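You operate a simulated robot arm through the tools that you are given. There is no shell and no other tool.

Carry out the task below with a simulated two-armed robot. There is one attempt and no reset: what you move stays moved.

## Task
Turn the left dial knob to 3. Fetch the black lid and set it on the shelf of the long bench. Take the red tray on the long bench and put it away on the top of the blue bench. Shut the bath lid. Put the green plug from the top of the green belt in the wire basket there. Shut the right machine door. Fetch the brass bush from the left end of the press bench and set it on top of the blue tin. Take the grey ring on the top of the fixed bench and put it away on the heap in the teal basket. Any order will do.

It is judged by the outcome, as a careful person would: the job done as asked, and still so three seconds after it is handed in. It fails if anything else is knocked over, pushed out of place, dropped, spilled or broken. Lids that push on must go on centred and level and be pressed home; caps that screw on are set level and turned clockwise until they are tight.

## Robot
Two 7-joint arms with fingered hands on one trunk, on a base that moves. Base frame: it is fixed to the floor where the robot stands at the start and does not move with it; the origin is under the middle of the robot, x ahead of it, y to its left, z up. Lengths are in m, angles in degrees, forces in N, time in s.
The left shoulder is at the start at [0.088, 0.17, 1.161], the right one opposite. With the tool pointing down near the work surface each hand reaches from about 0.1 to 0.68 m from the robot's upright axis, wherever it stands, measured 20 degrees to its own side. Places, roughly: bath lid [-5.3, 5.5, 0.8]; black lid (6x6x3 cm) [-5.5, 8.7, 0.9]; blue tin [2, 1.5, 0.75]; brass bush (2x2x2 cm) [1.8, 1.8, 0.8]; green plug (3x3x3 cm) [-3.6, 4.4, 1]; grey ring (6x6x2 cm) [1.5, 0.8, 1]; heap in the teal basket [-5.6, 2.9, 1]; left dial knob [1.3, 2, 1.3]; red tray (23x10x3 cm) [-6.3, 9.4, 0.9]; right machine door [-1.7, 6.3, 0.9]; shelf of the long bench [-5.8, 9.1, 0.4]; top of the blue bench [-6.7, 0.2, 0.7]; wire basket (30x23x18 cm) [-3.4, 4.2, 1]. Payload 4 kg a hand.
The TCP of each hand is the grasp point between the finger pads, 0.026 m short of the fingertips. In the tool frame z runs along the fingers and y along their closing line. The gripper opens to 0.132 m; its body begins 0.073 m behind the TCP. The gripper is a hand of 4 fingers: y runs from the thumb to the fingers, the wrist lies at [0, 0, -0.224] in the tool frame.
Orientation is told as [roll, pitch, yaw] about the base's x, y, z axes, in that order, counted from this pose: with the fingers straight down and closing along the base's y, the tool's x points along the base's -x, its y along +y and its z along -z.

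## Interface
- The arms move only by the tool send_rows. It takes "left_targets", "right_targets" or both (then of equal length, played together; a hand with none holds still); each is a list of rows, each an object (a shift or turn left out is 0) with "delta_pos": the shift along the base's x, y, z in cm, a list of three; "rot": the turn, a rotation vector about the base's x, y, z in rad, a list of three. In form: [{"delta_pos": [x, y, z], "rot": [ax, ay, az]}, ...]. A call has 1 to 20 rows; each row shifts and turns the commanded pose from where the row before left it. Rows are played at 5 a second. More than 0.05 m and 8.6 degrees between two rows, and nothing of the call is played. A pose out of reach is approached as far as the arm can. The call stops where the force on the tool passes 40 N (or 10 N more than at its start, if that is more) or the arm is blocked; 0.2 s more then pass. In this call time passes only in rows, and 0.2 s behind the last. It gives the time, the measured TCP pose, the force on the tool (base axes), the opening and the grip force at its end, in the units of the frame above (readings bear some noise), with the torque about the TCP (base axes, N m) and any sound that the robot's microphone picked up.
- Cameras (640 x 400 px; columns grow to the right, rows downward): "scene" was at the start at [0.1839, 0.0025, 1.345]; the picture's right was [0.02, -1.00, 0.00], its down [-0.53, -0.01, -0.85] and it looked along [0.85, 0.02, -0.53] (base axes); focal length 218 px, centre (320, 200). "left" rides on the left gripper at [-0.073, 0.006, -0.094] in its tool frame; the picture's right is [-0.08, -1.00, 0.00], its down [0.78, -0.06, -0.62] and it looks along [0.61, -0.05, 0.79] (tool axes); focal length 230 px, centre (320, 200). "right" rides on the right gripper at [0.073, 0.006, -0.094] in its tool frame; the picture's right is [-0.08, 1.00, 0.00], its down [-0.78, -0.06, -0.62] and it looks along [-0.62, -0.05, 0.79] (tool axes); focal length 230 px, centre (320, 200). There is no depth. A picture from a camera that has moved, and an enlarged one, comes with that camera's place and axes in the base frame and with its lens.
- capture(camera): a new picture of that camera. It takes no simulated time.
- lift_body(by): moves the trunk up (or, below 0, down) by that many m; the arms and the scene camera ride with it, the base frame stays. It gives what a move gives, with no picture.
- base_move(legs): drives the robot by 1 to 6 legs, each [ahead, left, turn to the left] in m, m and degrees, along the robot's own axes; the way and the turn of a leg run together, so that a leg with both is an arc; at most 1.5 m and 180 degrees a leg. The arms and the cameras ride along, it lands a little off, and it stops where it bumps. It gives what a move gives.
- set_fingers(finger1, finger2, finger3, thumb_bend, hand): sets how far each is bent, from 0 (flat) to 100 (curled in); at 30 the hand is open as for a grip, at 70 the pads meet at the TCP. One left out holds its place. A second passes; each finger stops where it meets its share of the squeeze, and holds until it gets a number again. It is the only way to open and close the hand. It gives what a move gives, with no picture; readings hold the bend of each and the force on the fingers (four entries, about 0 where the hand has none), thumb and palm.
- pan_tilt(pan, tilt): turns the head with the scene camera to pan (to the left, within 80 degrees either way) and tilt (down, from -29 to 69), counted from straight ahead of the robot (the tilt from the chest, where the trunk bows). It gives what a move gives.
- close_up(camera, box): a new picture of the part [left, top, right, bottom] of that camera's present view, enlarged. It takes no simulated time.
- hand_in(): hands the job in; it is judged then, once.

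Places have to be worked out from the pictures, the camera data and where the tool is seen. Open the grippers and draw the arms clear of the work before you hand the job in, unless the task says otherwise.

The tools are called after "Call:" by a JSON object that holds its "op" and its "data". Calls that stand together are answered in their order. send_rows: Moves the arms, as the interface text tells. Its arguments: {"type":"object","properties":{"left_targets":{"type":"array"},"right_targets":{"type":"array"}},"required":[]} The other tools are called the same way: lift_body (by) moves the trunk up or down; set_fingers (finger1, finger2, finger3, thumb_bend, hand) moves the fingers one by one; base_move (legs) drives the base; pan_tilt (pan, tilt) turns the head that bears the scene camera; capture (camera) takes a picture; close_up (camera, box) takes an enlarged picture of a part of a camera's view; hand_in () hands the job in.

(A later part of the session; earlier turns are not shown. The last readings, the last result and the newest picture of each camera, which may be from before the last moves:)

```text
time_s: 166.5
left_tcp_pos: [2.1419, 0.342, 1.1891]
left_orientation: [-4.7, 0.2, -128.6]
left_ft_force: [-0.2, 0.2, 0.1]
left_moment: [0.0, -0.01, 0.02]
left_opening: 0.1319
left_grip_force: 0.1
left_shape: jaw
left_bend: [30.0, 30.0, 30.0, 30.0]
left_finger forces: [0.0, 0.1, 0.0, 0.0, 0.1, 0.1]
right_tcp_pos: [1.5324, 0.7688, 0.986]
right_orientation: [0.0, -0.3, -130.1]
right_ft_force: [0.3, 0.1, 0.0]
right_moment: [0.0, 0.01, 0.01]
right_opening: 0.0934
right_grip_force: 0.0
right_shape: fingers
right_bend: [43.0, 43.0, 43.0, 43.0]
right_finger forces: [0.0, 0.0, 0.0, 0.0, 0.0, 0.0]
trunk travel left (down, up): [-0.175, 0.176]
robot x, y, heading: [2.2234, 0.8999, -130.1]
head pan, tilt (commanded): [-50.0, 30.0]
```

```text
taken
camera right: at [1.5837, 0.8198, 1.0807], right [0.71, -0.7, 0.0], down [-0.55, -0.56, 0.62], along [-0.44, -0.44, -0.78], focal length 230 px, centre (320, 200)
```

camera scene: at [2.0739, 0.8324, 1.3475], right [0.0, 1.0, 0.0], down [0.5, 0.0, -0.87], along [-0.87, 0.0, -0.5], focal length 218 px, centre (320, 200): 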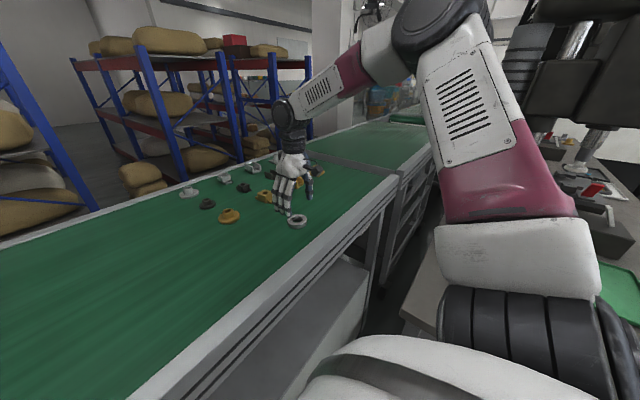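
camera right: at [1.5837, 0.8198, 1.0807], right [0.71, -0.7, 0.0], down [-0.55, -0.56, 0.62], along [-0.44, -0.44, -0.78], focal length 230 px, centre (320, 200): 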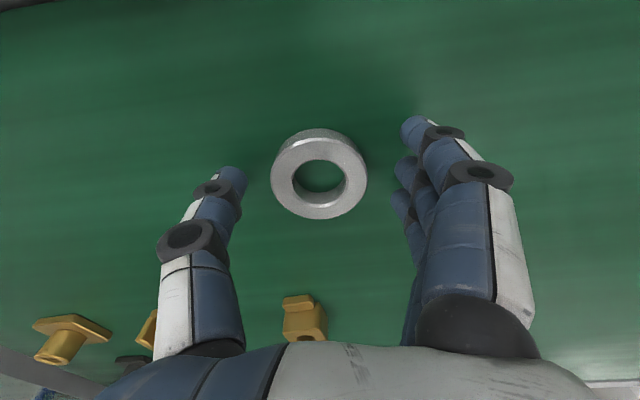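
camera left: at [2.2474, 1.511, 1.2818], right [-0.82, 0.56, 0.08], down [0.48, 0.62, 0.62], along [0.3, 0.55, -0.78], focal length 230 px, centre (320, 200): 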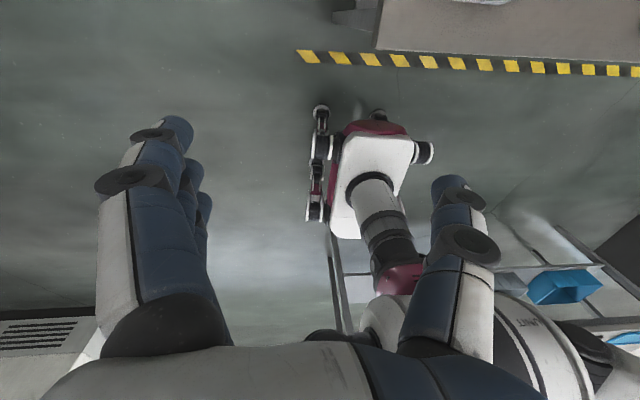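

Tips are just above the bench with the ring between them. I close all fingers on the ring.

Call:
{"op": "set_fingers", "data": {"hand": "right", "finger1": 76, "finger2": 76, "finger3": 76, "thumb_bend": 76}}

Call:
{"op": "capture", "data": {"camera": "right"}}

```text
time_s: 167.5
left_tcp_pos: [2.1416, 0.3431, 1.1908]
left_orientation: [-4.7, 0.2, -128.6]
left_ft_force: [0.8, -0.2, 0.3]
left_moment: [-0.02, 0.0, -0.01]
left_opening: 0.1319
left_grip_force: 0.1
left_shape: jaw
left_bend: [30.0, 30.0, 30.0, 30.0]
left_finger forces: [0.0, 0.0, 0.1, 0.0, 0.0, 0.0]
right_tcp_pos: [1.5334, 0.767, 0.9869]
right_orientation: [0.0, -0.3, -130.1]
right_ft_force: [0.7, 0.1, 0.2]
right_moment: [-0.01, -0.02, -0.01]
right_opening: 0.0432
right_grip_force: 27.6
right_shape: fingers
right_bend: [65.0, 55.0, 57.0, 60.0]
right_finger forces: [7.6, 9.5, 10.5, 0.1, 27.5, 0.0]
trunk travel left (down, up): [-0.175, 0.176]
robot x, y, heading: [2.2215, 0.9026, -130.4]
head pan, tilt (commanded): [-50.0, 30.0]
```

```text
taken
camera right: at [1.5837, 0.8199, 1.0807], right [0.71, -0.7, 0.0], down [-0.55, -0.56, 0.62], along [-0.44, -0.44, -0.78], focal length 230 px, centre (320, 200)
```

right: 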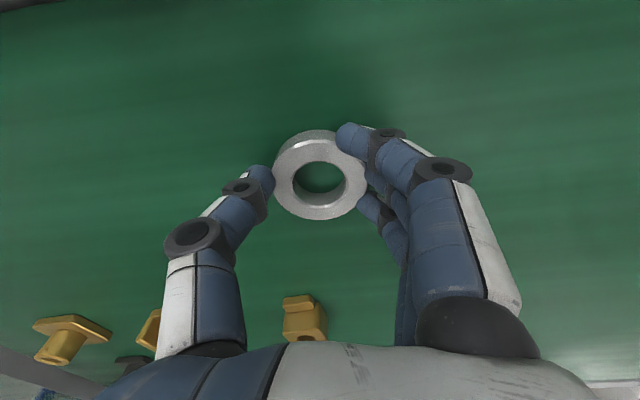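

Ring gripped with 27 N. I lift it to about 1.2 m and draw the hand back to carry position.

Call:
{"op": "send_rows", "data": {"right_targets": [{"delta_pos": [0, 0, 1]}, {"delta_pos": [0, 0, 2]}, {"delta_pos": [0, 0, 4]}, {"delta_pos": [0, 0, 4]}, {"delta_pos": [0, 0, 4]}, {"delta_pos": [0, 0, 4]}, {"delta_pos": [0, 0, 3]}, {"delta_pos": [4.4, -1.1, 0.5]}, {"delta_pos": [4.4, -1.1, 0.5]}, {"delta_pos": [4.4, -1.1, 0.5]}, {"delta_pos": [4.4, -1.1, 0.5]}, {"delta_pos": [4.4, -1.1, 0.5]}, {"delta_pos": [4.4, -1.1, 0]}]}}

Call:
{"op": "capture", "data": {"camera": "right"}}

Call:
{"op": "capture", "data": {"camera": "scene"}}

```text
time_s: 170.3
left_tcp_pos: [2.142, 0.3424, 1.1892]
left_orientation: [-4.7, 0.2, -128.6]
left_ft_force: [0.4, -0.6, 0.9]
left_moment: [0.04, -0.01, 0.0]
left_opening: 0.1319
left_grip_force: 0.1
left_shape: jaw
left_bend: [30.0, 30.0, 30.0, 30.0]
left_finger forces: [0.1, 0.0, 0.0, 0.0, 0.2, 0.1]
right_tcp_pos: [1.7995, 0.7005, 1.231]
right_orientation: [0.0, -0.2, -130.1]
right_ft_force: [0.1, -1.3, -1.7]
right_moment: [0.02, -0.01, -0.01]
right_opening: 0.0425
right_grip_force: 27.3
right_shape: fingers
right_bend: [66.0, 55.0, 57.0, 60.0]
right_finger forces: [8.6, 9.4, 11.3, 0.0, 26.5, 0.1]
trunk travel left (down, up): [-0.175, 0.176]
robot x, y, heading: [2.2263, 0.9023, -130.1]
head pan, tilt (commanded): [-50.0, 30.0]
```

```text
taken
camera right: at [1.8503, 0.7529, 1.3248], right [0.71, -0.7, 0.0], down [-0.55, -0.56, 0.62], along [-0.44, -0.44, -0.78], focal length 230 px, centre (320, 200)
```

right: 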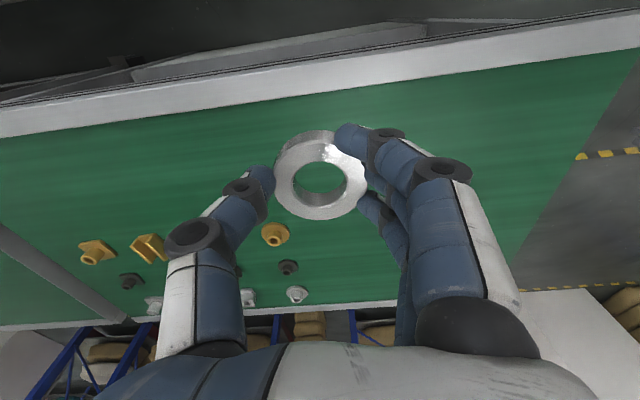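

```text
taken
camera scene: at [2.0752, 0.832, 1.3477], right [0.0, 1.0, 0.0], down [0.5, 0.0, -0.87], along [-0.87, 0.0, -0.5], focal length 218 px, centre (320, 200)
```

scene: 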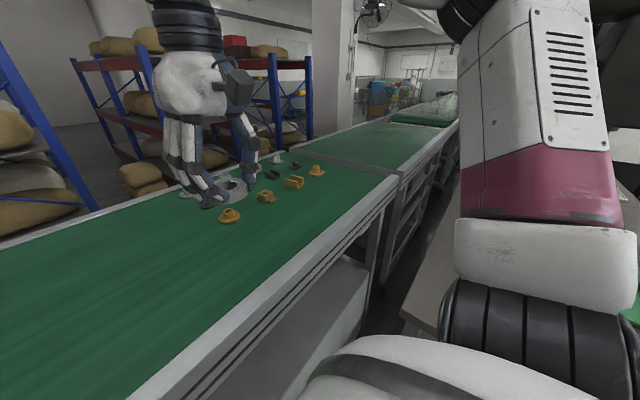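

Ring is secure. I leave the corner the way I came: strafe left to the middle of the gap, forward out to the main aisle, then turn right to face along the aisle.

Call:
{"op": "base_move", "data": {"legs": [[0, 0.45, 0], [0, 0.42, 0], [1.1, 0, 0], [1.0, 0, 0], [0, 0, -90]]}}

Call:
{"op": "pan_tilt", "data": {"pan": 0, "tilt": 10}}

Call:
{"op": "capture", "data": {"camera": "scene"}}

```text
time_s: 192.6
left_tcp_pos: [0.9725, -1.1863, 1.1905]
left_orientation: [-4.6, 0.3, 141.1]
left_ft_force: [0.5, 0.1, 0.1]
left_moment: [0.0, -0.03, -0.01]
left_opening: 0.1319
left_grip_force: 0.1
left_shape: jaw
left_bend: [30.0, 30.0, 30.0, 30.0]
left_finger forces: [0.0, 0.0, 0.0, 0.0, 0.0, 0.0]
right_tcp_pos: [1.332, -0.8432, 1.2302]
right_orientation: [0.0, -0.3, 139.7]
right_ft_force: [-0.4, 0.6, -1.0]
right_moment: [-0.01, 0.01, -0.04]
right_opening: 0.0421
right_grip_force: 27.1
right_shape: fingers
right_bend: [67.0, 55.0, 57.0, 61.0]
right_finger forces: [7.2, 9.6, 11.2, 0.1, 26.6, 0.0]
trunk travel left (down, up): [-0.175, 0.176]
robot x, y, heading: [1.5348, -1.2705, 140.0]
head pan, tilt (commanded): [-50.0, 30.0]
```

```text
time_s: 193.8
left_tcp_pos: [0.9719, -1.186, 1.1895]
left_orientation: [-4.7, 0.3, 141.1]
left_ft_force: [0.0, -0.5, 0.3]
left_moment: [0.01, -0.01, -0.02]
left_opening: 0.1317
left_grip_force: 0.1
left_shape: jaw
left_bend: [30.0, 30.0, 30.0, 30.0]
left_finger forces: [0.0, 0.1, 0.0, 0.1, 0.0, 0.1]
right_tcp_pos: [1.3315, -0.8432, 1.2304]
right_orientation: [0.0, -0.3, 139.6]
right_ft_force: [-0.4, -0.4, -0.3]
right_moment: [-0.04, -0.05, -0.02]
right_opening: 0.0423
right_grip_force: 27.1
right_shape: fingers
right_bend: [67.0, 55.0, 57.0, 61.0]
right_finger forces: [7.1, 9.7, 11.2, 0.1, 26.6, 0.1]
trunk travel left (down, up): [-0.175, 0.176]
robot x, y, heading: [1.5312, -1.2703, 139.5]
head pan, tilt (commanded): [0.0, 10.0]
```

```text
taken
camera scene: at [1.3903, -1.1499, 1.3799], right [0.65, 0.76, 0.0], down [0.13, -0.11, -0.98], along [-0.75, 0.64, -0.17], focal length 218 px, centre (320, 200)
```

scene: 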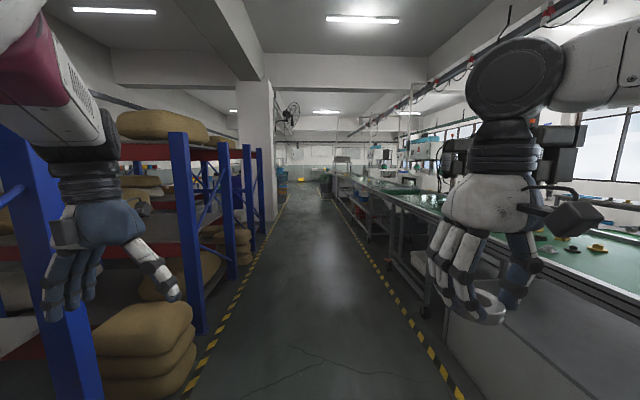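

The main aisle lies straight ahead, about ±0.85 m to the yellow lines. I drive 4.5 m along it and look again.

Call:
{"op": "base_move", "data": {"legs": [[1.5, 0, 0.5], [1.5, 0, 0], [1.5, 0, 0]]}}

Call:
{"op": "capture", "data": {"camera": "scene"}}

```text
time_s: 215.2
left_tcp_pos: [-2.4716, 1.7011, 1.1898]
left_orientation: [-4.7, 0.3, 141.7]
left_ft_force: [0.5, -0.2, 0.2]
left_moment: [0.0, 0.0, 0.01]
left_opening: 0.132
left_grip_force: 0.0
left_shape: jaw
left_bend: [30.0, 30.0, 30.0, 30.0]
left_finger forces: [0.0, 0.0, 0.0, 0.0, 0.0, 0.0]
right_tcp_pos: [-2.1147, 2.0458, 1.2301]
right_orientation: [0.1, -0.3, 140.2]
right_ft_force: [-1.1, -0.1, -1.5]
right_moment: [-0.04, -0.01, 0.01]
right_opening: 0.0423
right_grip_force: 27.2
right_shape: fingers
right_bend: [67.0, 55.0, 57.0, 61.0]
right_finger forces: [7.2, 9.7, 11.2, 0.0, 26.7, 0.0]
trunk travel left (down, up): [-0.175, 0.176]
robot x, y, heading: [-1.9069, 1.6182, 140.1]
head pan, tilt (commanded): [0.0, 10.0]
```

```text
taken
camera scene: at [-2.0535, 1.74, 1.38], right [0.64, 0.77, 0.0], down [0.13, -0.11, -0.98], along [-0.76, 0.63, -0.17], focal length 218 px, centre (320, 200)
```

scene: 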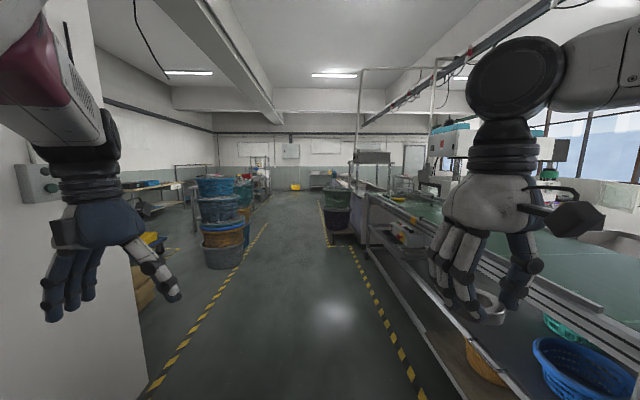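

Stacked baskets stand ahead on the left; the top teal one at about (232, 187) matches the heap's place. I enlarge that area and the belt on the right.

Call:
{"op": "close_up", "data": {"camera": "scene", "box": [150, 140, 290, 280]}}

Call:
{"op": "close_up", "data": {"camera": "scene", "box": [310, 140, 450, 250]}}

```text
2.86 times, centred on (220, 210) of scene
camera zoom: at [-2.0535, 1.74, 1.38], right [0.64, 0.77, 0.0], down [0.13, -0.11, -0.98], along [-0.76, 0.63, -0.17], focal length 623 px, centre (606, 171)
```

zoom: 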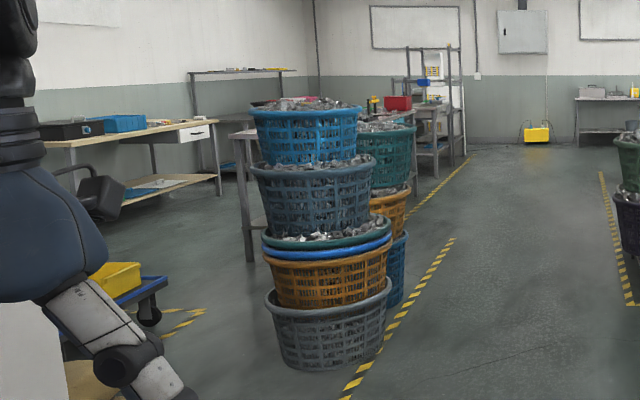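

```text
3.64 times, centred on (380, 195) of scene
camera zoom: at [-2.0535, 1.74, 1.38], right [0.64, 0.77, 0.0], down [0.13, -0.11, -0.98], along [-0.76, 0.63, -0.17], focal length 793 px, centre (102, 218)
```

zoom: 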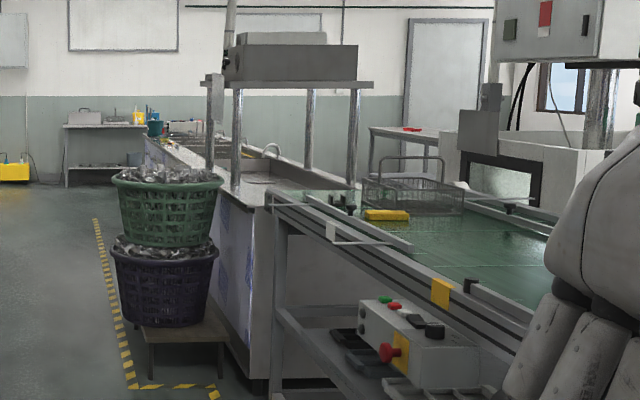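

The teal-green basket is the top of the rear stack, at about u ≈ 6.2, v ≈ -1.3, heap near z ≈ 1.03; on the right another basket stack narrows the aisle. I drive on, easing 0.4 m left.

Call:
{"op": "base_move", "data": {"legs": [[1.5, 0.05, 0], [1.2, 0.3, 0]]}}

Call:
{"op": "pan_tilt", "data": {"pan": 20, "tilt": 15}}

Call:
{"op": "capture", "data": {"camera": "scene"}}

Call:
{"op": "pan_tilt", "data": {"pan": -30, "tilt": 15}}

Call:
{"op": "capture", "data": {"camera": "scene"}}

```text
refused: leg 1 is longer than a leg can be; nothing moved
```

```text
time_s: 216.1
left_tcp_pos: [-2.4717, 1.7006, 1.1908]
left_orientation: [-4.7, 0.2, 141.7]
left_ft_force: [0.5, -0.3, -0.2]
left_moment: [-0.01, -0.01, -0.02]
left_opening: 0.132
left_grip_force: 0.1
left_shape: jaw
left_bend: [30.0, 30.0, 30.0, 30.0]
left_finger forces: [0.0, 0.0, 0.0, 0.1, 0.1, 0.0]
right_tcp_pos: [-2.1141, 2.0462, 1.2303]
right_orientation: [0.0, -0.3, 140.2]
right_ft_force: [0.7, 0.3, -0.5]
right_moment: [-0.01, 0.0, 0.0]
right_opening: 0.042
right_grip_force: 27.5
right_shape: fingers
right_bend: [67.0, 55.0, 57.0, 61.0]
right_finger forces: [7.3, 9.7, 11.4, 0.1, 26.6, 0.0]
trunk travel left (down, up): [-0.175, 0.176]
robot x, y, heading: [-1.9099, 1.6235, 140.4]
head pan, tilt (commanded): [20.0, 15.0]
```

```text
taken
camera scene: at [-2.0698, 1.7121, 1.3718], right [0.34, 0.94, 0.0], down [0.24, -0.09, -0.97], along [-0.91, 0.33, -0.26], focal length 218 px, centre (320, 200)
```

scene: 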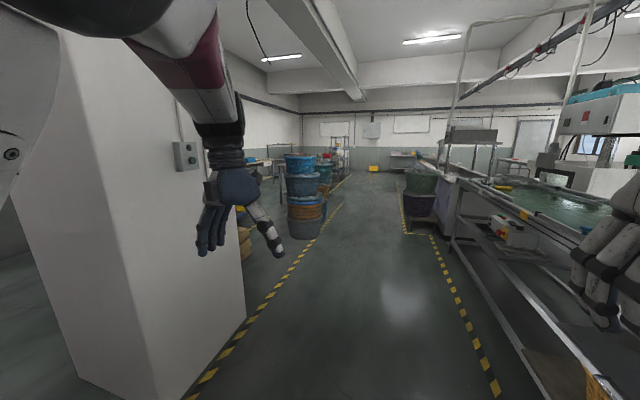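

```text
time_s: 217.2
left_tcp_pos: [-2.4722, 1.7007, 1.1896]
left_orientation: [-4.8, 0.2, 141.7]
left_ft_force: [0.3, -0.2, -0.4]
left_moment: [0.01, 0.01, 0.01]
left_opening: 0.1316
left_grip_force: 0.1
left_shape: jaw
left_bend: [30.0, 30.0, 30.0, 30.0]
left_finger forces: [0.0, 0.0, 0.0, 0.0, 0.0, 0.0]
right_tcp_pos: [-2.1152, 2.0445, 1.2305]
right_orientation: [0.0, -0.3, 140.2]
right_ft_force: [0.7, 0.2, -1.0]
right_moment: [-0.05, -0.02, -0.01]
right_opening: 0.0421
right_grip_force: 28.2
right_shape: fingers
right_bend: [67.0, 55.0, 57.0, 61.0]
right_finger forces: [7.2, 9.6, 11.4, 0.0, 26.6, 0.0]
trunk travel left (down, up): [-0.175, 0.176]
robot x, y, heading: [-1.9097, 1.6155, 140.5]
head pan, tilt (commanded): [-30.0, 15.0]
```

```text
taken
camera scene: at [-2.0143, 1.768, 1.3718], right [0.94, 0.35, 0.0], down [0.09, -0.24, -0.97], along [-0.33, 0.91, -0.26], focal length 218 px, centre (320, 200)
```

scene: 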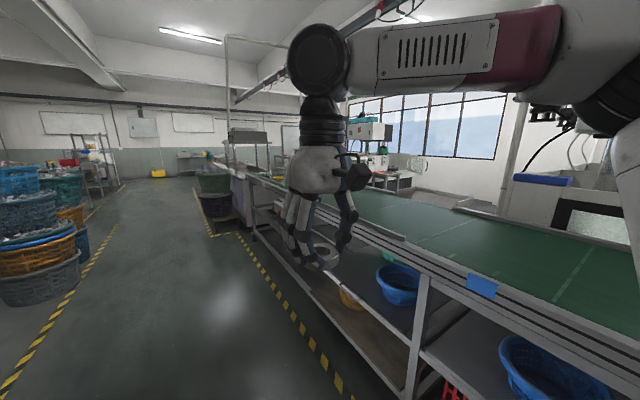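

The leg was 1 mm too long and was refused. I send it again with shorter legs.

Call:
{"op": "base_move", "data": {"legs": [[1.4, 0, -0.4], [1.2, 0.3, 0]]}}

Call:
{"op": "pan_tilt", "data": {"pan": 20, "tilt": 15}}

Call:
{"op": "capture", "data": {"camera": "scene"}}

```text
time_s: 230.1
left_tcp_pos: [-4.6613, 3.1482, 1.1899]
left_orientation: [-4.6, 0.2, 141.6]
left_ft_force: [-0.5, -0.2, 0.2]
left_moment: [0.01, 0.03, 0.02]
left_opening: 0.1321
left_grip_force: 0.1
left_shape: jaw
left_bend: [30.0, 30.0, 30.0, 30.0]
left_finger forces: [0.0, 0.0, 0.0, 0.0, 0.0, 0.0]
right_tcp_pos: [-4.3038, 3.4916, 1.2294]
right_orientation: [0.0, -0.3, 140.2]
right_ft_force: [-0.3, 0.6, -1.6]
right_moment: [-0.01, -0.04, -0.01]
right_opening: 0.0422
right_grip_force: 27.0
right_shape: fingers
right_bend: [67.0, 55.0, 57.0, 61.0]
right_finger forces: [7.3, 9.7, 11.2, 0.0, 26.6, 0.1]
trunk travel left (down, up): [-0.175, 0.176]
robot x, y, heading: [-4.0945, 3.0671, 139.9]
head pan, tilt (commanded): [-30.0, 15.0]
```

```text
time_s: 231.3
left_tcp_pos: [-4.6606, 3.1474, 1.1898]
left_orientation: [-4.8, 0.2, 141.7]
left_ft_force: [-0.6, 0.2, -0.8]
left_moment: [0.0, 0.0, 0.01]
left_opening: 0.1319
left_grip_force: 0.1
left_shape: jaw
left_bend: [30.0, 30.0, 30.0, 30.0]
left_finger forces: [0.0, 0.1, 0.0, 0.0, 0.1, 0.0]
right_tcp_pos: [-4.3031, 3.493, 1.2308]
right_orientation: [0.0, -0.3, 140.2]
right_ft_force: [0.0, 0.1, -1.0]
right_moment: [0.0, -0.05, -0.03]
right_opening: 0.0422
right_grip_force: 28.5
right_shape: fingers
right_bend: [67.0, 55.0, 57.0, 61.0]
right_finger forces: [7.3, 9.7, 11.3, 0.0, 26.5, 0.0]
trunk travel left (down, up): [-0.175, 0.176]
robot x, y, heading: [-4.0972, 3.0655, 139.9]
head pan, tilt (commanded): [20.0, 15.0]
```

```text
taken
camera scene: at [-4.2591, 3.1589, 1.3718], right [0.34, 0.94, 0.0], down [0.24, -0.09, -0.97], along [-0.91, 0.33, -0.26], focal length 218 px, centre (320, 200)
```

scene: 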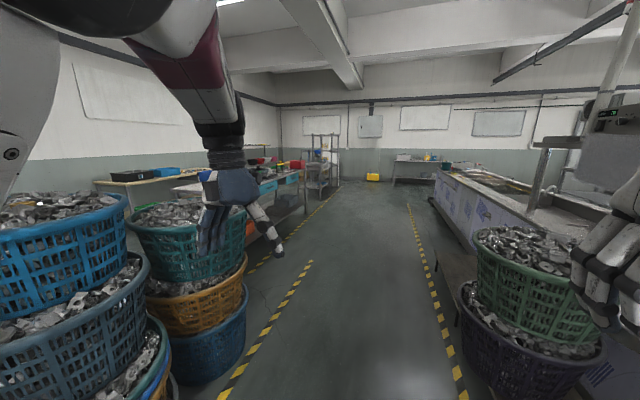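

The teal basket's heap is at about [-5.45, 2.87, ~1.03]. I go 0.9 m further, easing left 0.1 m, and turn left to face it.

Call:
{"op": "base_move", "data": {"legs": [[0.9, 0.1, 0], [0, 0, 90]]}}

Call:
{"op": "pan_tilt", "data": {"pan": 0, "tilt": 30}}

Call:
{"op": "capture", "data": {"camera": "scene"}}

Call:
{"op": "capture", "data": {"camera": "right"}}

```text
time_s: 239.8
left_tcp_pos: [-4.93, 3.0027, 1.1898]
left_orientation: [-4.8, 0.2, -128.1]
left_ft_force: [0.3, 0.1, -0.4]
left_moment: [0.0, -0.04, 0.0]
left_opening: 0.1318
left_grip_force: 0.1
left_shape: jaw
left_bend: [30.0, 30.0, 30.0, 30.0]
left_finger forces: [0.0, 0.0, 0.0, 0.0, 0.0, 0.1]
right_tcp_pos: [-5.2769, 3.3597, 1.2294]
right_orientation: [0.0, -0.4, -129.6]
right_ft_force: [1.0, 0.7, -0.7]
right_moment: [-0.01, -0.01, 0.02]
right_opening: 0.042
right_grip_force: 27.1
right_shape: fingers
right_bend: [67.0, 55.0, 57.0, 61.0]
right_finger forces: [6.2, 9.6, 11.4, 0.1, 26.5, 0.1]
trunk travel left (down, up): [-0.175, 0.176]
robot x, y, heading: [-4.8541, 3.5652, -129.4]
head pan, tilt (commanded): [20.0, 15.0]
```

```text
time_s: 240.7
left_tcp_pos: [-4.9305, 3.0019, 1.1906]
left_orientation: [-4.6, 0.0, -128.1]
left_ft_force: [0.0, 0.7, 0.6]
left_moment: [0.04, 0.02, 0.0]
left_opening: 0.132
left_grip_force: 0.0
left_shape: jaw
left_bend: [30.0, 30.0, 30.0, 30.0]
left_finger forces: [0.0, 0.1, 0.0, 0.1, 0.0, 0.0]
right_tcp_pos: [-5.2771, 3.3591, 1.2306]
right_orientation: [0.0, -0.2, -129.6]
right_ft_force: [0.0, -0.2, -1.5]
right_moment: [0.01, 0.02, -0.02]
right_opening: 0.0415
right_grip_force: 26.4
right_shape: fingers
right_bend: [67.0, 55.0, 57.0, 61.0]
right_finger forces: [6.2, 9.6, 11.3, 0.1, 26.5, 0.0]
trunk travel left (down, up): [-0.175, 0.176]
robot x, y, heading: [-4.8536, 3.567, -129.8]
head pan, tilt (commanded): [0.0, 30.0]
```

```text
taken
camera scene: at [-4.9692, 3.4231, 1.3478], right [-0.77, 0.64, 0.0], down [0.32, 0.39, -0.87], along [-0.55, -0.67, -0.5], focal length 218 px, centre (320, 200)
```

scene: 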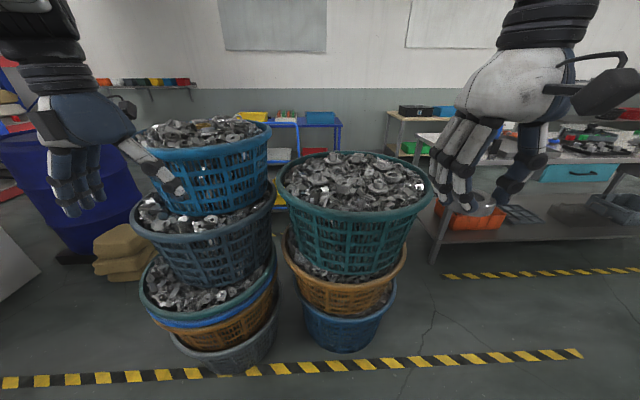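

```text
taken
camera right: at [-5.2268, 3.411, 1.3246], right [0.72, -0.69, 0.0], down [-0.55, -0.56, 0.62], along [-0.43, -0.45, -0.78], focal length 230 px, centre (320, 200)
```

right: 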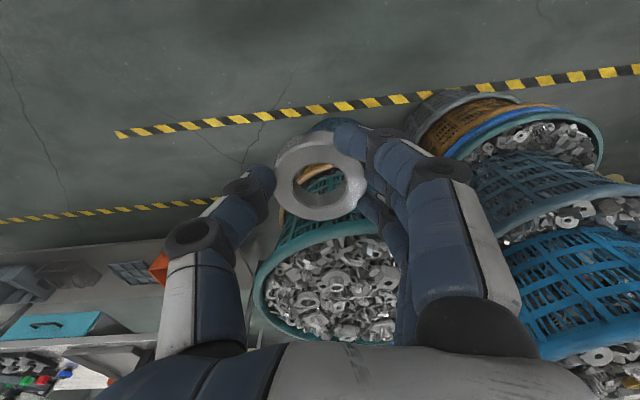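

The heap's surface is about [-5.6, 2.89, 0.96], but my left hand would pass close above the taller blue stack (top ≈ 1.16). I raise the trunk by 0.15 m first, then drive 0.29 m closer.

Call:
{"op": "lift_body", "data": {"by": 0.15}}

Call:
{"op": "base_move", "data": {"legs": [[0.29, 0, 0]]}}

Call:
{"op": "pan_tilt", "data": {"pan": -5, "tilt": 45}}

Call:
{"op": "capture", "data": {"camera": "scene"}}

Call:
{"op": "capture", "data": {"camera": "right"}}

```text
time_s: 242.4
left_tcp_pos: [-4.9304, 3.0031, 1.339]
left_orientation: [-4.7, 0.3, -128.1]
left_ft_force: [0.9, 0.3, 0.1]
left_moment: [0.01, -0.01, -0.02]
left_opening: 0.1317
left_grip_force: 0.0
left_shape: jaw
left_bend: [30.0, 30.0, 30.0, 30.0]
left_finger forces: [0.1, 0.0, 0.1, 0.0, 0.1, 0.1]
right_tcp_pos: [-5.2772, 3.3579, 1.3802]
right_orientation: [0.0, -0.3, -129.6]
right_ft_force: [-0.3, 0.6, -0.3]
right_moment: [0.02, 0.0, -0.01]
right_opening: 0.0413
right_grip_force: 27.2
right_shape: fingers
right_bend: [67.0, 55.0, 57.0, 61.0]
right_finger forces: [6.3, 9.6, 11.7, 0.0, 26.5, 0.0]
trunk travel left (down, up): [-0.325, 0.026]
robot x, y, heading: [-4.8521, 3.5677, -129.8]
head pan, tilt (commanded): [0.0, 30.0]
```

```text
time_s: 244.4
left_tcp_pos: [-5.1167, 2.7803, 1.3391]
left_orientation: [-4.7, 0.1, -128.2]
left_ft_force: [-0.1, -1.2, 0.2]
left_moment: [0.01, 0.0, -0.03]
left_opening: 0.1316
left_grip_force: 0.0
left_shape: jaw
left_bend: [30.0, 30.0, 30.0, 30.0]
left_finger forces: [0.0, 0.0, 0.0, 0.0, 0.1, 0.0]
right_tcp_pos: [-5.4634, 3.1359, 1.3797]
right_orientation: [0.0, -0.3, -129.7]
right_ft_force: [-0.5, 0.5, -1.0]
right_moment: [-0.01, -0.03, 0.03]
right_opening: 0.0418
right_grip_force: 26.8
right_shape: fingers
right_bend: [67.0, 55.0, 57.0, 61.0]
right_finger forces: [6.4, 9.4, 11.5, 0.0, 26.6, 0.0]
trunk travel left (down, up): [-0.325, 0.026]
robot x, y, heading: [-5.0348, 3.3433, -129.7]
head pan, tilt (commanded): [0.0, 30.0]
```

```text
time_s: 245.2
left_tcp_pos: [-5.1152, 2.7813, 1.3402]
left_orientation: [-4.7, 0.2, -128.2]
left_ft_force: [0.9, 0.0, -0.3]
left_moment: [0.01, 0.01, -0.01]
left_opening: 0.1319
left_grip_force: 0.1
left_shape: jaw
left_bend: [30.0, 30.0, 30.0, 30.0]
left_finger forces: [0.0, 0.0, 0.0, 0.0, 0.1, 0.0]
right_tcp_pos: [-5.4619, 3.1379, 1.3804]
right_orientation: [-0.1, -0.3, -129.6]
right_ft_force: [0.3, -0.5, -1.1]
right_moment: [0.01, 0.01, -0.02]
right_opening: 0.0417
right_grip_force: 26.7
right_shape: fingers
right_bend: [67.0, 55.0, 57.0, 61.0]
right_finger forces: [6.4, 9.5, 11.7, 0.1, 26.5, 0.0]
trunk travel left (down, up): [-0.325, 0.026]
robot x, y, heading: [-5.0371, 3.3436, -130.0]
head pan, tilt (commanded): [-5.0, 45.0]
```

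```text
taken
camera scene: at [-5.1191, 3.2541, 1.478], right [-0.71, 0.7, 0.0], down [0.5, 0.5, -0.71], along [-0.5, -0.5, -0.71], focal length 218 px, centre (320, 200)
```

scene: 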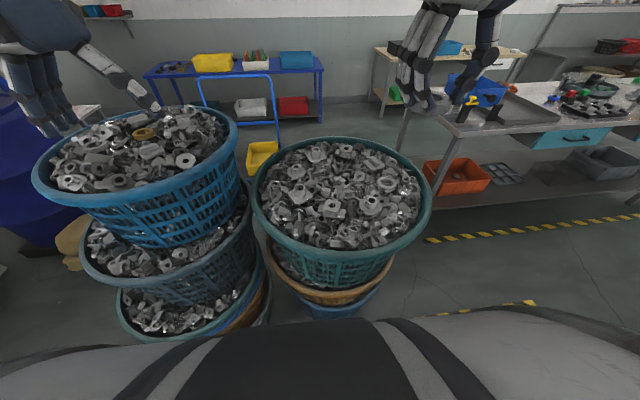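

```text
taken
camera right: at [-5.4116, 3.1893, 1.4746], right [0.72, -0.7, 0.0], down [-0.55, -0.56, 0.62], along [-0.43, -0.45, -0.78], focal length 230 px, centre (320, 200)
```

right: 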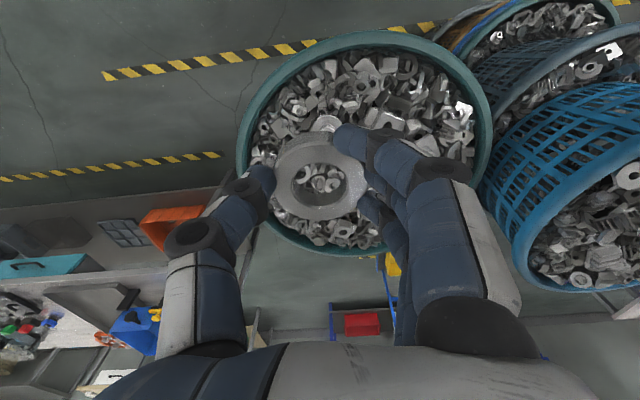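

The heap centre triangulates to [-5.487, 2.974, ~1.025]; the basket rim is about 0.53 m across. I carry the ring over the near-middle of the heap and lower to about z = 1.14.

Call:
{"op": "send_rows", "data": {"right_targets": [{"delta_pos": [-0.45, -3.5, 0]}, {"delta_pos": [-0.45, -3.5, 0]}, {"delta_pos": [-0.45, -3.5, 0]}, {"delta_pos": [-0.45, -3.5, 0]}, {"delta_pos": [0, 0, -4]}, {"delta_pos": [0, 0, -4]}, {"delta_pos": [0, 0, -4]}, {"delta_pos": [0, 0, -4]}, {"delta_pos": [0, 0, -4]}, {"delta_pos": [0, 0, -4]}]}}

Call:
{"op": "capture", "data": {"camera": "scene"}}

Call:
{"op": "capture", "data": {"camera": "right"}}

```text
time_s: 247.4
left_tcp_pos: [-5.117, 2.7796, 1.34]
left_orientation: [-4.7, 0.3, -128.2]
left_ft_force: [0.1, 0.4, 0.9]
left_moment: [0.02, -0.03, -0.01]
left_opening: 0.1318
left_grip_force: 0.1
left_shape: jaw
left_bend: [30.0, 30.0, 30.0, 30.0]
left_finger forces: [0.1, 0.0, 0.0, 0.0, 0.1, 0.0]
right_tcp_pos: [-5.4827, 2.9954, 1.1392]
right_orientation: [0.2, -0.3, -129.7]
right_ft_force: [0.0, -0.5, -2.1]
right_moment: [-0.02, -0.01, 0.01]
right_opening: 0.0411
right_grip_force: 27.6
right_shape: fingers
right_bend: [68.0, 55.0, 57.0, 61.0]
right_finger forces: [7.2, 9.4, 11.9, 0.0, 26.3, 0.1]
trunk travel left (down, up): [-0.325, 0.026]
robot x, y, heading: [-5.0389, 3.3412, -129.6]
head pan, tilt (commanded): [-5.0, 45.0]
```

```text
taken
camera scene: at [-5.1199, 3.2534, 1.4778], right [-0.71, 0.7, 0.0], down [0.5, 0.5, -0.71], along [-0.5, -0.5, -0.71], focal length 218 px, centre (320, 200)
```

scene: 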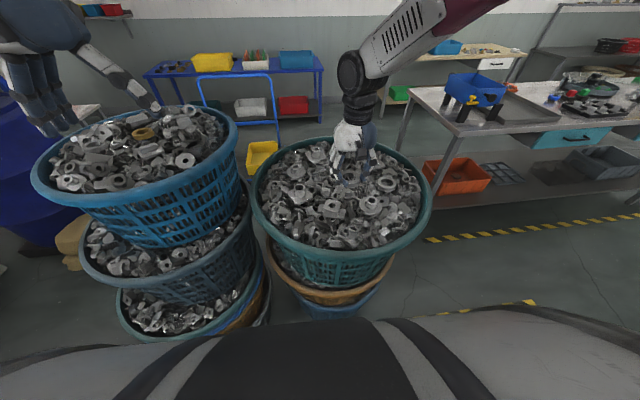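

```text
taken
camera right: at [-5.4318, 3.0484, 1.2338], right [0.72, -0.7, 0.0], down [-0.55, -0.56, 0.62], along [-0.43, -0.45, -0.78], focal length 230 px, centre (320, 200)
```

right: 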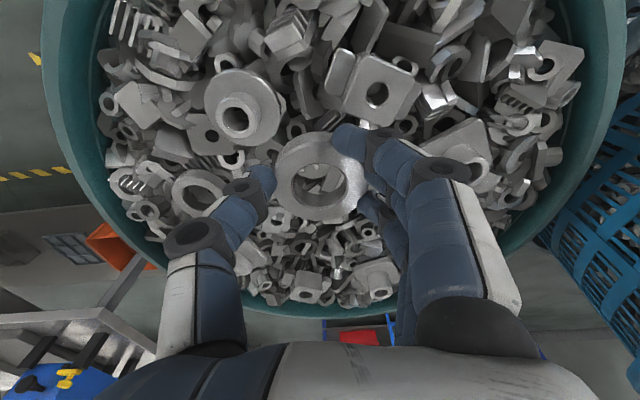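

The ring hovers over the heap, well inside the rim. I lower in 1 cm then 0.5 cm steps until it touches.

Call:
{"op": "send_rows", "data": {"right_targets": [{"delta_pos": [0, 0, -1]}, {"delta_pos": [0, 0, -1]}, {"delta_pos": [0, 0, -1]}, {"delta_pos": [0, 0, -1]}, {"delta_pos": [0, 0, -0.5]}, {"delta_pos": [0, 0, -0.5]}, {"delta_pos": [0, 0, -0.5]}]}}

Call:
{"op": "close_up", "data": {"camera": "scene", "box": [290, 110, 430, 220]}}

Call:
{"op": "capture", "data": {"camera": "right"}}

```text
time_s: 249.0
left_tcp_pos: [-5.1174, 2.7802, 1.3418]
left_orientation: [-4.6, 0.2, -128.2]
left_ft_force: [-0.3, -0.6, 0.4]
left_moment: [-0.04, 0.02, 0.03]
left_opening: 0.1318
left_grip_force: 0.2
left_shape: jaw
left_bend: [30.0, 30.0, 30.0, 30.0]
left_finger forces: [0.0, 0.0, 0.0, 0.1, 0.0, 0.1]
right_tcp_pos: [-5.4801, 2.9966, 1.0861]
right_orientation: [0.1, -0.4, -129.7]
right_ft_force: [-0.3, -0.7, -1.1]
right_moment: [0.0, -0.03, 0.01]
right_opening: 0.0409
right_grip_force: 27.5
right_shape: fingers
right_bend: [68.0, 55.0, 57.0, 61.0]
right_finger forces: [7.4, 9.4, 12.0, 0.0, 26.3, 0.0]
trunk travel left (down, up): [-0.325, 0.026]
robot x, y, heading: [-5.0367, 3.341, -129.9]
head pan, tilt (commanded): [-5.0, 45.0]
```

```text
3.64 times, centred on (360, 165) of scene
camera zoom: at [-5.1193, 3.2538, 1.4779], right [-0.71, 0.7, 0.0], down [0.5, 0.5, -0.71], along [-0.5, -0.5, -0.71], focal length 793 px, centre (174, 327)
```

zoom: 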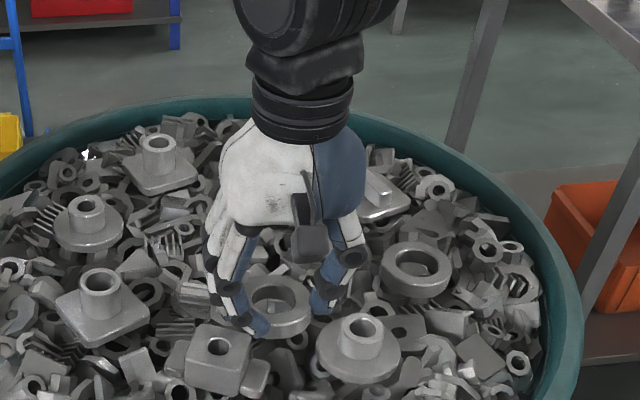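

```text
taken
camera right: at [-5.43, 3.049, 1.1796], right [0.72, -0.7, 0.0], down [-0.55, -0.56, 0.62], along [-0.43, -0.45, -0.78], focal length 230 px, centre (320, 200)
```

right: 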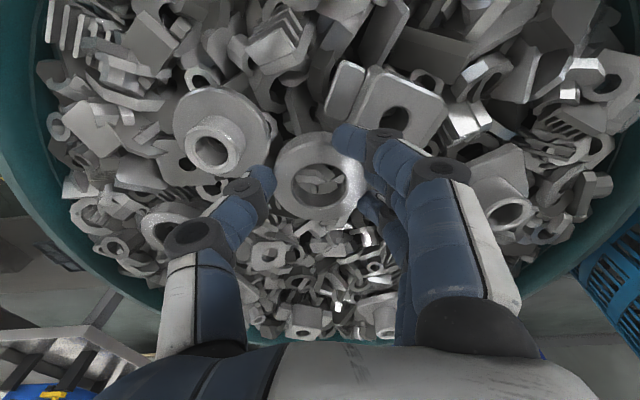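

Still no contact. I continue lowering in 5 mm steps while watching the force.

Call:
{"op": "send_rows", "data": {"right_targets": [{"delta_pos": [0, 0, -0.5]}, {"delta_pos": [0, 0, -0.5]}, {"delta_pos": [0, 0, -0.5]}]}}

Call:
{"op": "close_up", "data": {"camera": "scene", "box": [320, 130, 400, 200]}}

```text
time_s: 249.8
left_tcp_pos: [-5.1169, 2.78, 1.3397]
left_orientation: [-4.7, 0.4, -128.3]
left_ft_force: [0.0, 0.4, 0.5]
left_moment: [0.04, -0.03, 0.03]
left_opening: 0.1319
left_grip_force: 0.1
left_shape: jaw
left_bend: [30.0, 30.0, 30.0, 30.0]
left_finger forces: [0.1, 0.0, 0.0, 0.0, 0.0, 0.1]
right_tcp_pos: [-5.4781, 2.9991, 1.0669]
right_orientation: [-0.1, 0.1, -129.6]
right_ft_force: [-0.1, 0.7, -1.9]
right_moment: [0.01, 0.02, 0.01]
right_opening: 0.0413
right_grip_force: 32.7
right_shape: fingers
right_bend: [68.0, 57.0, 57.0, 61.0]
right_finger forces: [16.6, 9.3, 14.8, 0.1, 24.9, 0.0]
trunk travel left (down, up): [-0.325, 0.026]
robot x, y, heading: [-5.0358, 3.3466, -129.5]
head pan, tilt (commanded): [-5.0, 45.0]
```

```text
5.71 times, centred on (360, 165) of scene
camera zoom: at [-5.1196, 3.2536, 1.4775], right [-0.71, 0.7, 0.0], down [0.5, 0.5, -0.71], along [-0.5, -0.5, -0.71], focal length 1246 px, centre (91, 400)
```

zoom: 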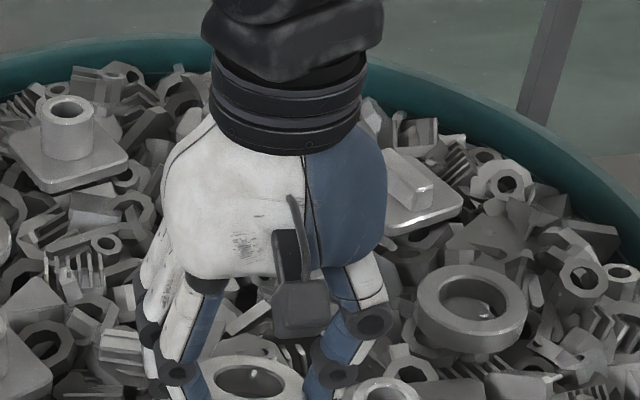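

Finger forces changed, so the ring has probably met the heap. I check with both cameras.

Call:
{"op": "capture", "data": {"camera": "right"}}

Call:
{"op": "close_up", "data": {"camera": "scene", "box": [310, 150, 400, 220]}}

```text
taken
camera right: at [-5.4293, 3.0507, 1.1616], right [0.72, -0.7, 0.0], down [-0.55, -0.57, 0.61], along [-0.43, -0.44, -0.79], focal length 230 px, centre (320, 200)
```

right: 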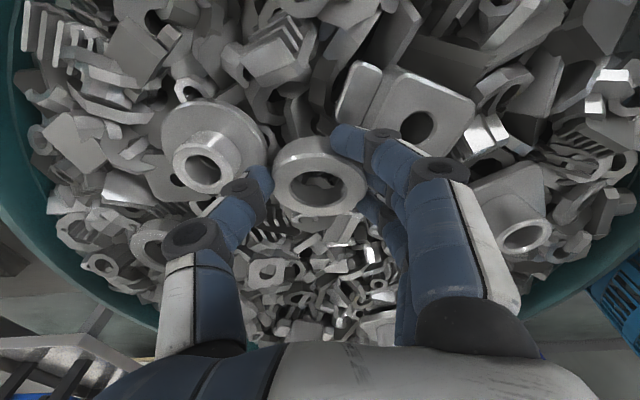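

```text
5.71 times, centred on (355, 185) of scene
camera zoom: at [-5.1196, 3.2536, 1.4775], right [-0.71, 0.7, 0.0], down [0.5, 0.5, -0.71], along [-0.5, -0.5, -0.71], focal length 1246 px, centre (120, 286)
```

zoom: 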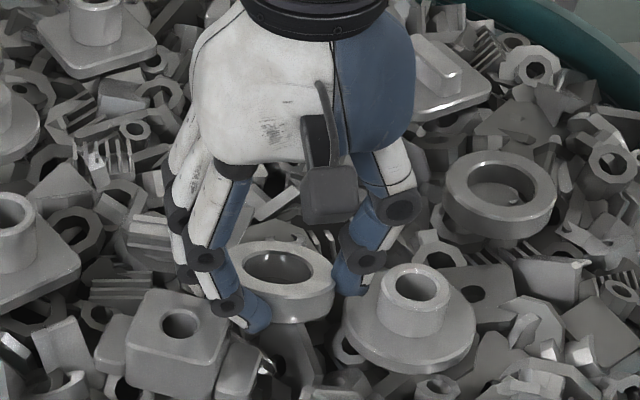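

The ring lies at heap level, touching pieces below. I open the fingers to let it rest on the heap.

Call:
{"op": "set_fingers", "data": {"hand": "right", "finger1": 50, "finger2": 50, "finger3": 50, "thumb_bend": 52}}

Call:
{"op": "capture", "data": {"camera": "right"}}

Call:
{"op": "close_up", "data": {"camera": "scene", "box": [310, 150, 400, 220]}}

```text
time_s: 250.8
left_tcp_pos: [-5.117, 2.7803, 1.3398]
left_orientation: [-4.7, 0.2, -128.2]
left_ft_force: [0.6, -0.7, 0.0]
left_moment: [0.01, 0.03, 0.02]
left_opening: 0.1319
left_grip_force: 0.1
left_shape: jaw
left_bend: [30.0, 30.0, 30.0, 30.0]
left_finger forces: [0.1, 0.0, 0.0, 0.1, 0.0, 0.1]
right_tcp_pos: [-5.4808, 2.9972, 1.07]
right_orientation: [-0.1, -0.2, -129.7]
right_ft_force: [0.6, 0.2, 0.1]
right_moment: [0.02, -0.03, 0.02]
right_opening: 0.0658
right_grip_force: 0.3
right_shape: fingers
right_bend: [51.0, 50.0, 50.0, 52.0]
right_finger forces: [0.2, 0.0, 0.0, 0.0, 0.0, 0.0]
trunk travel left (down, up): [-0.325, 0.026]
robot x, y, heading: [-5.0373, 3.34, -129.8]
head pan, tilt (commanded): [-5.0, 45.0]
```

```text
taken
camera right: at [-5.43, 3.0492, 1.1645], right [0.72, -0.7, 0.0], down [-0.55, -0.56, 0.62], along [-0.43, -0.45, -0.78], focal length 230 px, centre (320, 200)
```

right: 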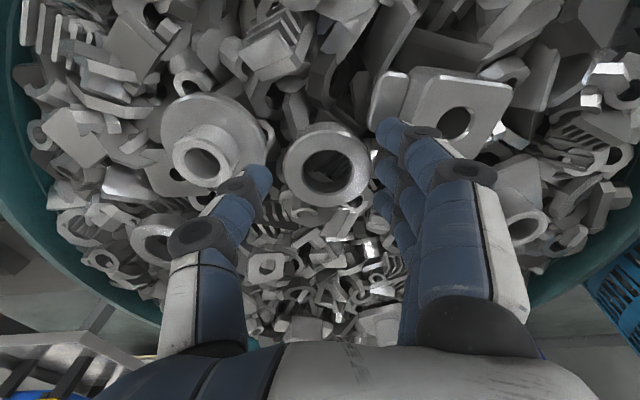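

```text
5.71 times, centred on (355, 185) of scene
camera zoom: at [-5.1194, 3.2539, 1.4779], right [-0.71, 0.7, 0.0], down [0.5, 0.5, -0.71], along [-0.5, -0.5, -0.71], focal length 1246 px, centre (120, 286)
```

zoom: 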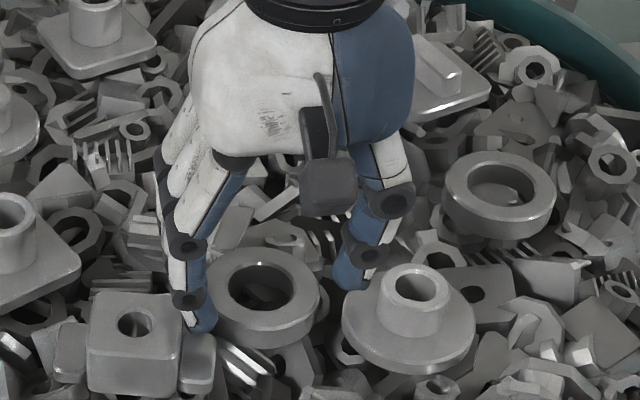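

The ring rests on the heap, free of the fingers. I lift the hand straight up, then draw it back.

Call:
{"op": "send_rows", "data": {"right_targets": [{"delta_pos": [0, 0, 1]}, {"delta_pos": [0, 0, 2]}, {"delta_pos": [0, 0, 4]}, {"delta_pos": [0, 0, 4]}, {"delta_pos": [0, 0, 4]}, {"delta_pos": [0, 0, 4]}, {"delta_pos": [0, 0, 4]}, {"delta_pos": [0.6, 3.5, 4]}, {"delta_pos": [0.6, 3.5, 3]}, {"delta_pos": [0.6, 3.5, 0]}, {"delta_pos": [0.6, 3.5, 0]}]}}

Call:
{"op": "capture", "data": {"camera": "scene"}}

Call:
{"op": "close_up", "data": {"camera": "scene", "box": [290, 140, 410, 230]}}

```text
refused: row 8 steps farther than a row can; nothing moved
```

```text
taken
camera scene: at [-5.1194, 3.2539, 1.4779], right [-0.71, 0.7, 0.0], down [0.5, 0.5, -0.71], along [-0.5, -0.5, -0.71], focal length 218 px, centre (320, 200)
```

scene: 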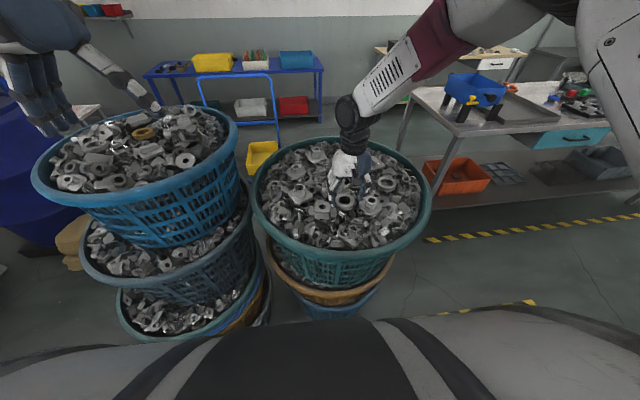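

```text
4.44 times, centred on (350, 185) of scene
camera zoom: at [-5.1194, 3.2539, 1.4779], right [-0.71, 0.7, 0.0], down [0.5, 0.5, -0.71], along [-0.5, -0.5, -0.71], focal length 969 px, centre (187, 267)
```

zoom: 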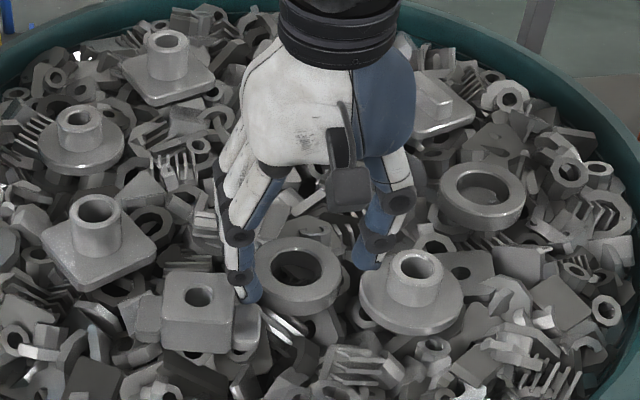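

One row was slightly too long; I send the lift again with shorter steps.

Call:
{"op": "send_rows", "data": {"right_targets": [{"delta_pos": [0, 0, 1]}, {"delta_pos": [0, 0, 2]}, {"delta_pos": [0, 0, 4]}, {"delta_pos": [0, 0, 4]}, {"delta_pos": [0, 0, 4]}, {"delta_pos": [0, 0, 4]}, {"delta_pos": [0, 0, 4]}, {"delta_pos": [0.6, 3, 3]}, {"delta_pos": [0.6, 3, 3]}, {"delta_pos": [0.6, 4, 2]}, {"delta_pos": [0.6, 4, 0]}]}}

Call:
{"op": "capture", "data": {"camera": "scene"}}

Call:
{"op": "close_up", "data": {"camera": "scene", "box": [290, 140, 410, 230]}}

```text
time_s: 253.2
left_tcp_pos: [-5.1159, 2.7817, 1.3406]
left_orientation: [-4.6, 0.2, -128.2]
left_ft_force: [0.8, -0.1, 0.8]
left_moment: [-0.05, -0.01, 0.03]
left_opening: 0.1319
left_grip_force: 0.0
left_shape: jaw
left_bend: [30.0, 30.0, 30.0, 30.0]
left_finger forces: [0.0, 0.1, 0.0, 0.1, 0.1, 0.0]
right_tcp_pos: [-5.4562, 3.1388, 1.3807]
right_orientation: [0.1, -0.3, -129.6]
right_ft_force: [-0.5, -0.2, -0.3]
right_moment: [0.03, -0.03, 0.03]
right_opening: 0.0665
right_grip_force: 0.0
right_shape: fingers
right_bend: [50.0, 50.0, 50.0, 52.0]
right_finger forces: [0.0, 0.0, 0.0, 0.0, 0.0, 0.0]
trunk travel left (down, up): [-0.325, 0.026]
robot x, y, heading: [-5.0348, 3.342, -129.5]
head pan, tilt (commanded): [-5.0, 45.0]
```

```text
taken
camera scene: at [-5.1195, 3.2557, 1.478], right [-0.71, 0.7, 0.0], down [0.5, 0.5, -0.71], along [-0.5, -0.5, -0.71], focal length 218 px, centre (320, 200)
```

scene: 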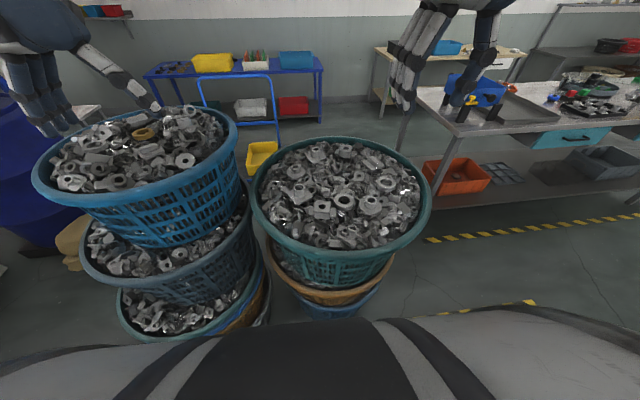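

```text
4.44 times, centred on (350, 185) of scene
camera zoom: at [-5.1195, 3.2557, 1.478], right [-0.71, 0.7, 0.0], down [0.5, 0.5, -0.71], along [-0.5, -0.5, -0.71], focal length 969 px, centre (187, 267)
```

zoom: 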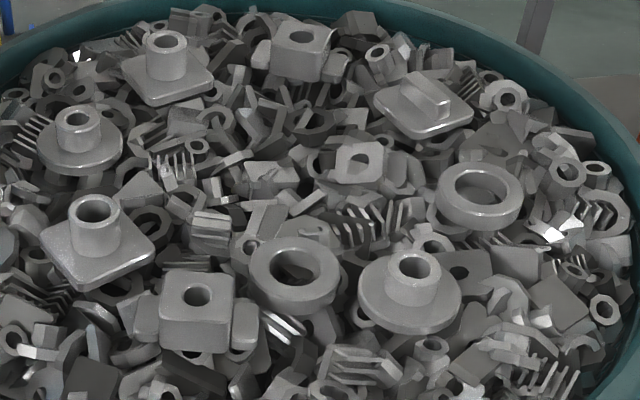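

The ring lies flat on the heap. Next the green plug: I back off 0.3 m, turn half round to face the belt, and strafe right with the trunk still raised.

Call:
{"op": "base_move", "data": {"legs": [[-0.3, 0, 0], [0, 0, 180], [0, -0.5, 0]]}}

Call:
{"op": "pan_tilt", "data": {"pan": 0, "tilt": 25}}

Call:
{"op": "capture", "data": {"camera": "scene"}}

```text
time_s: 267.2
left_tcp_pos: [-4.3882, 3.8299, 1.3399]
left_orientation: [-4.7, 0.2, 53.4]
left_ft_force: [-0.2, -0.2, 0.3]
left_moment: [0.0, -0.01, -0.02]
left_opening: 0.1322
left_grip_force: 0.0
left_shape: jaw
left_bend: [30.0, 30.0, 30.0, 30.0]
left_finger forces: [0.1, 0.1, 0.0, 0.1, 0.0, 0.1]
right_tcp_pos: [-4.0383, 3.4849, 1.3792]
right_orientation: [0.0, -0.3, 51.9]
right_ft_force: [-0.1, 0.1, 0.0]
right_moment: [0.0, -0.01, 0.0]
right_opening: 0.0668
right_grip_force: 0.1
right_shape: fingers
right_bend: [50.0, 50.0, 50.0, 52.0]
right_finger forces: [0.0, 0.0, 0.0, 0.0, 0.1, 0.0]
trunk travel left (down, up): [-0.325, 0.026]
robot x, y, heading: [-4.4524, 3.2667, 51.8]
head pan, tilt (commanded): [-5.0, 45.0]
```

```text
time_s: 268.0
left_tcp_pos: [-4.3892, 3.8306, 1.3397]
left_orientation: [-4.7, 0.1, 53.4]
left_ft_force: [-0.4, -0.5, -0.5]
left_moment: [0.0, 0.01, 0.03]
left_opening: 0.1318
left_grip_force: 0.1
left_shape: jaw
left_bend: [30.0, 30.0, 30.0, 30.0]
left_finger forces: [0.0, 0.1, 0.1, 0.0, 0.0, 0.1]
right_tcp_pos: [-4.0376, 3.4828, 1.3813]
right_orientation: [0.0, -0.3, 52.0]
right_ft_force: [0.8, 0.3, -0.4]
right_moment: [-0.03, -0.01, 0.0]
right_opening: 0.067
right_grip_force: 0.1
right_shape: fingers
right_bend: [50.0, 50.0, 50.0, 52.0]
right_finger forces: [0.1, 0.0, 0.0, 0.0, 0.0, 0.0]
trunk travel left (down, up): [-0.325, 0.026]
robot x, y, heading: [-4.453, 3.2644, 51.8]
head pan, tilt (commanded): [0.0, 25.0]
```

```text
taken
camera scene: at [-4.3703, 3.3709, 1.5084], right [0.79, -0.62, 0.0], down [-0.26, -0.33, -0.91], along [0.56, 0.71, -0.42], focal length 218 px, centre (320, 200)
```

scene: 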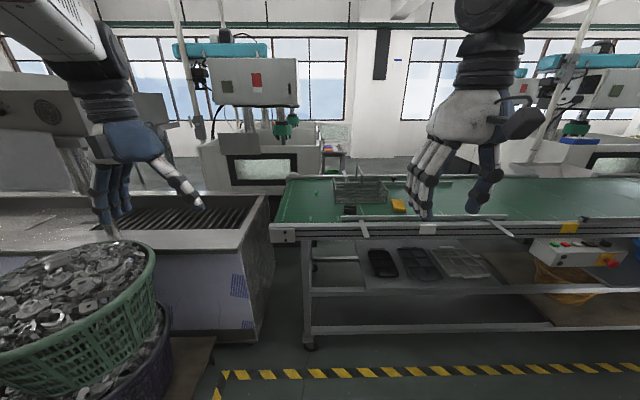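

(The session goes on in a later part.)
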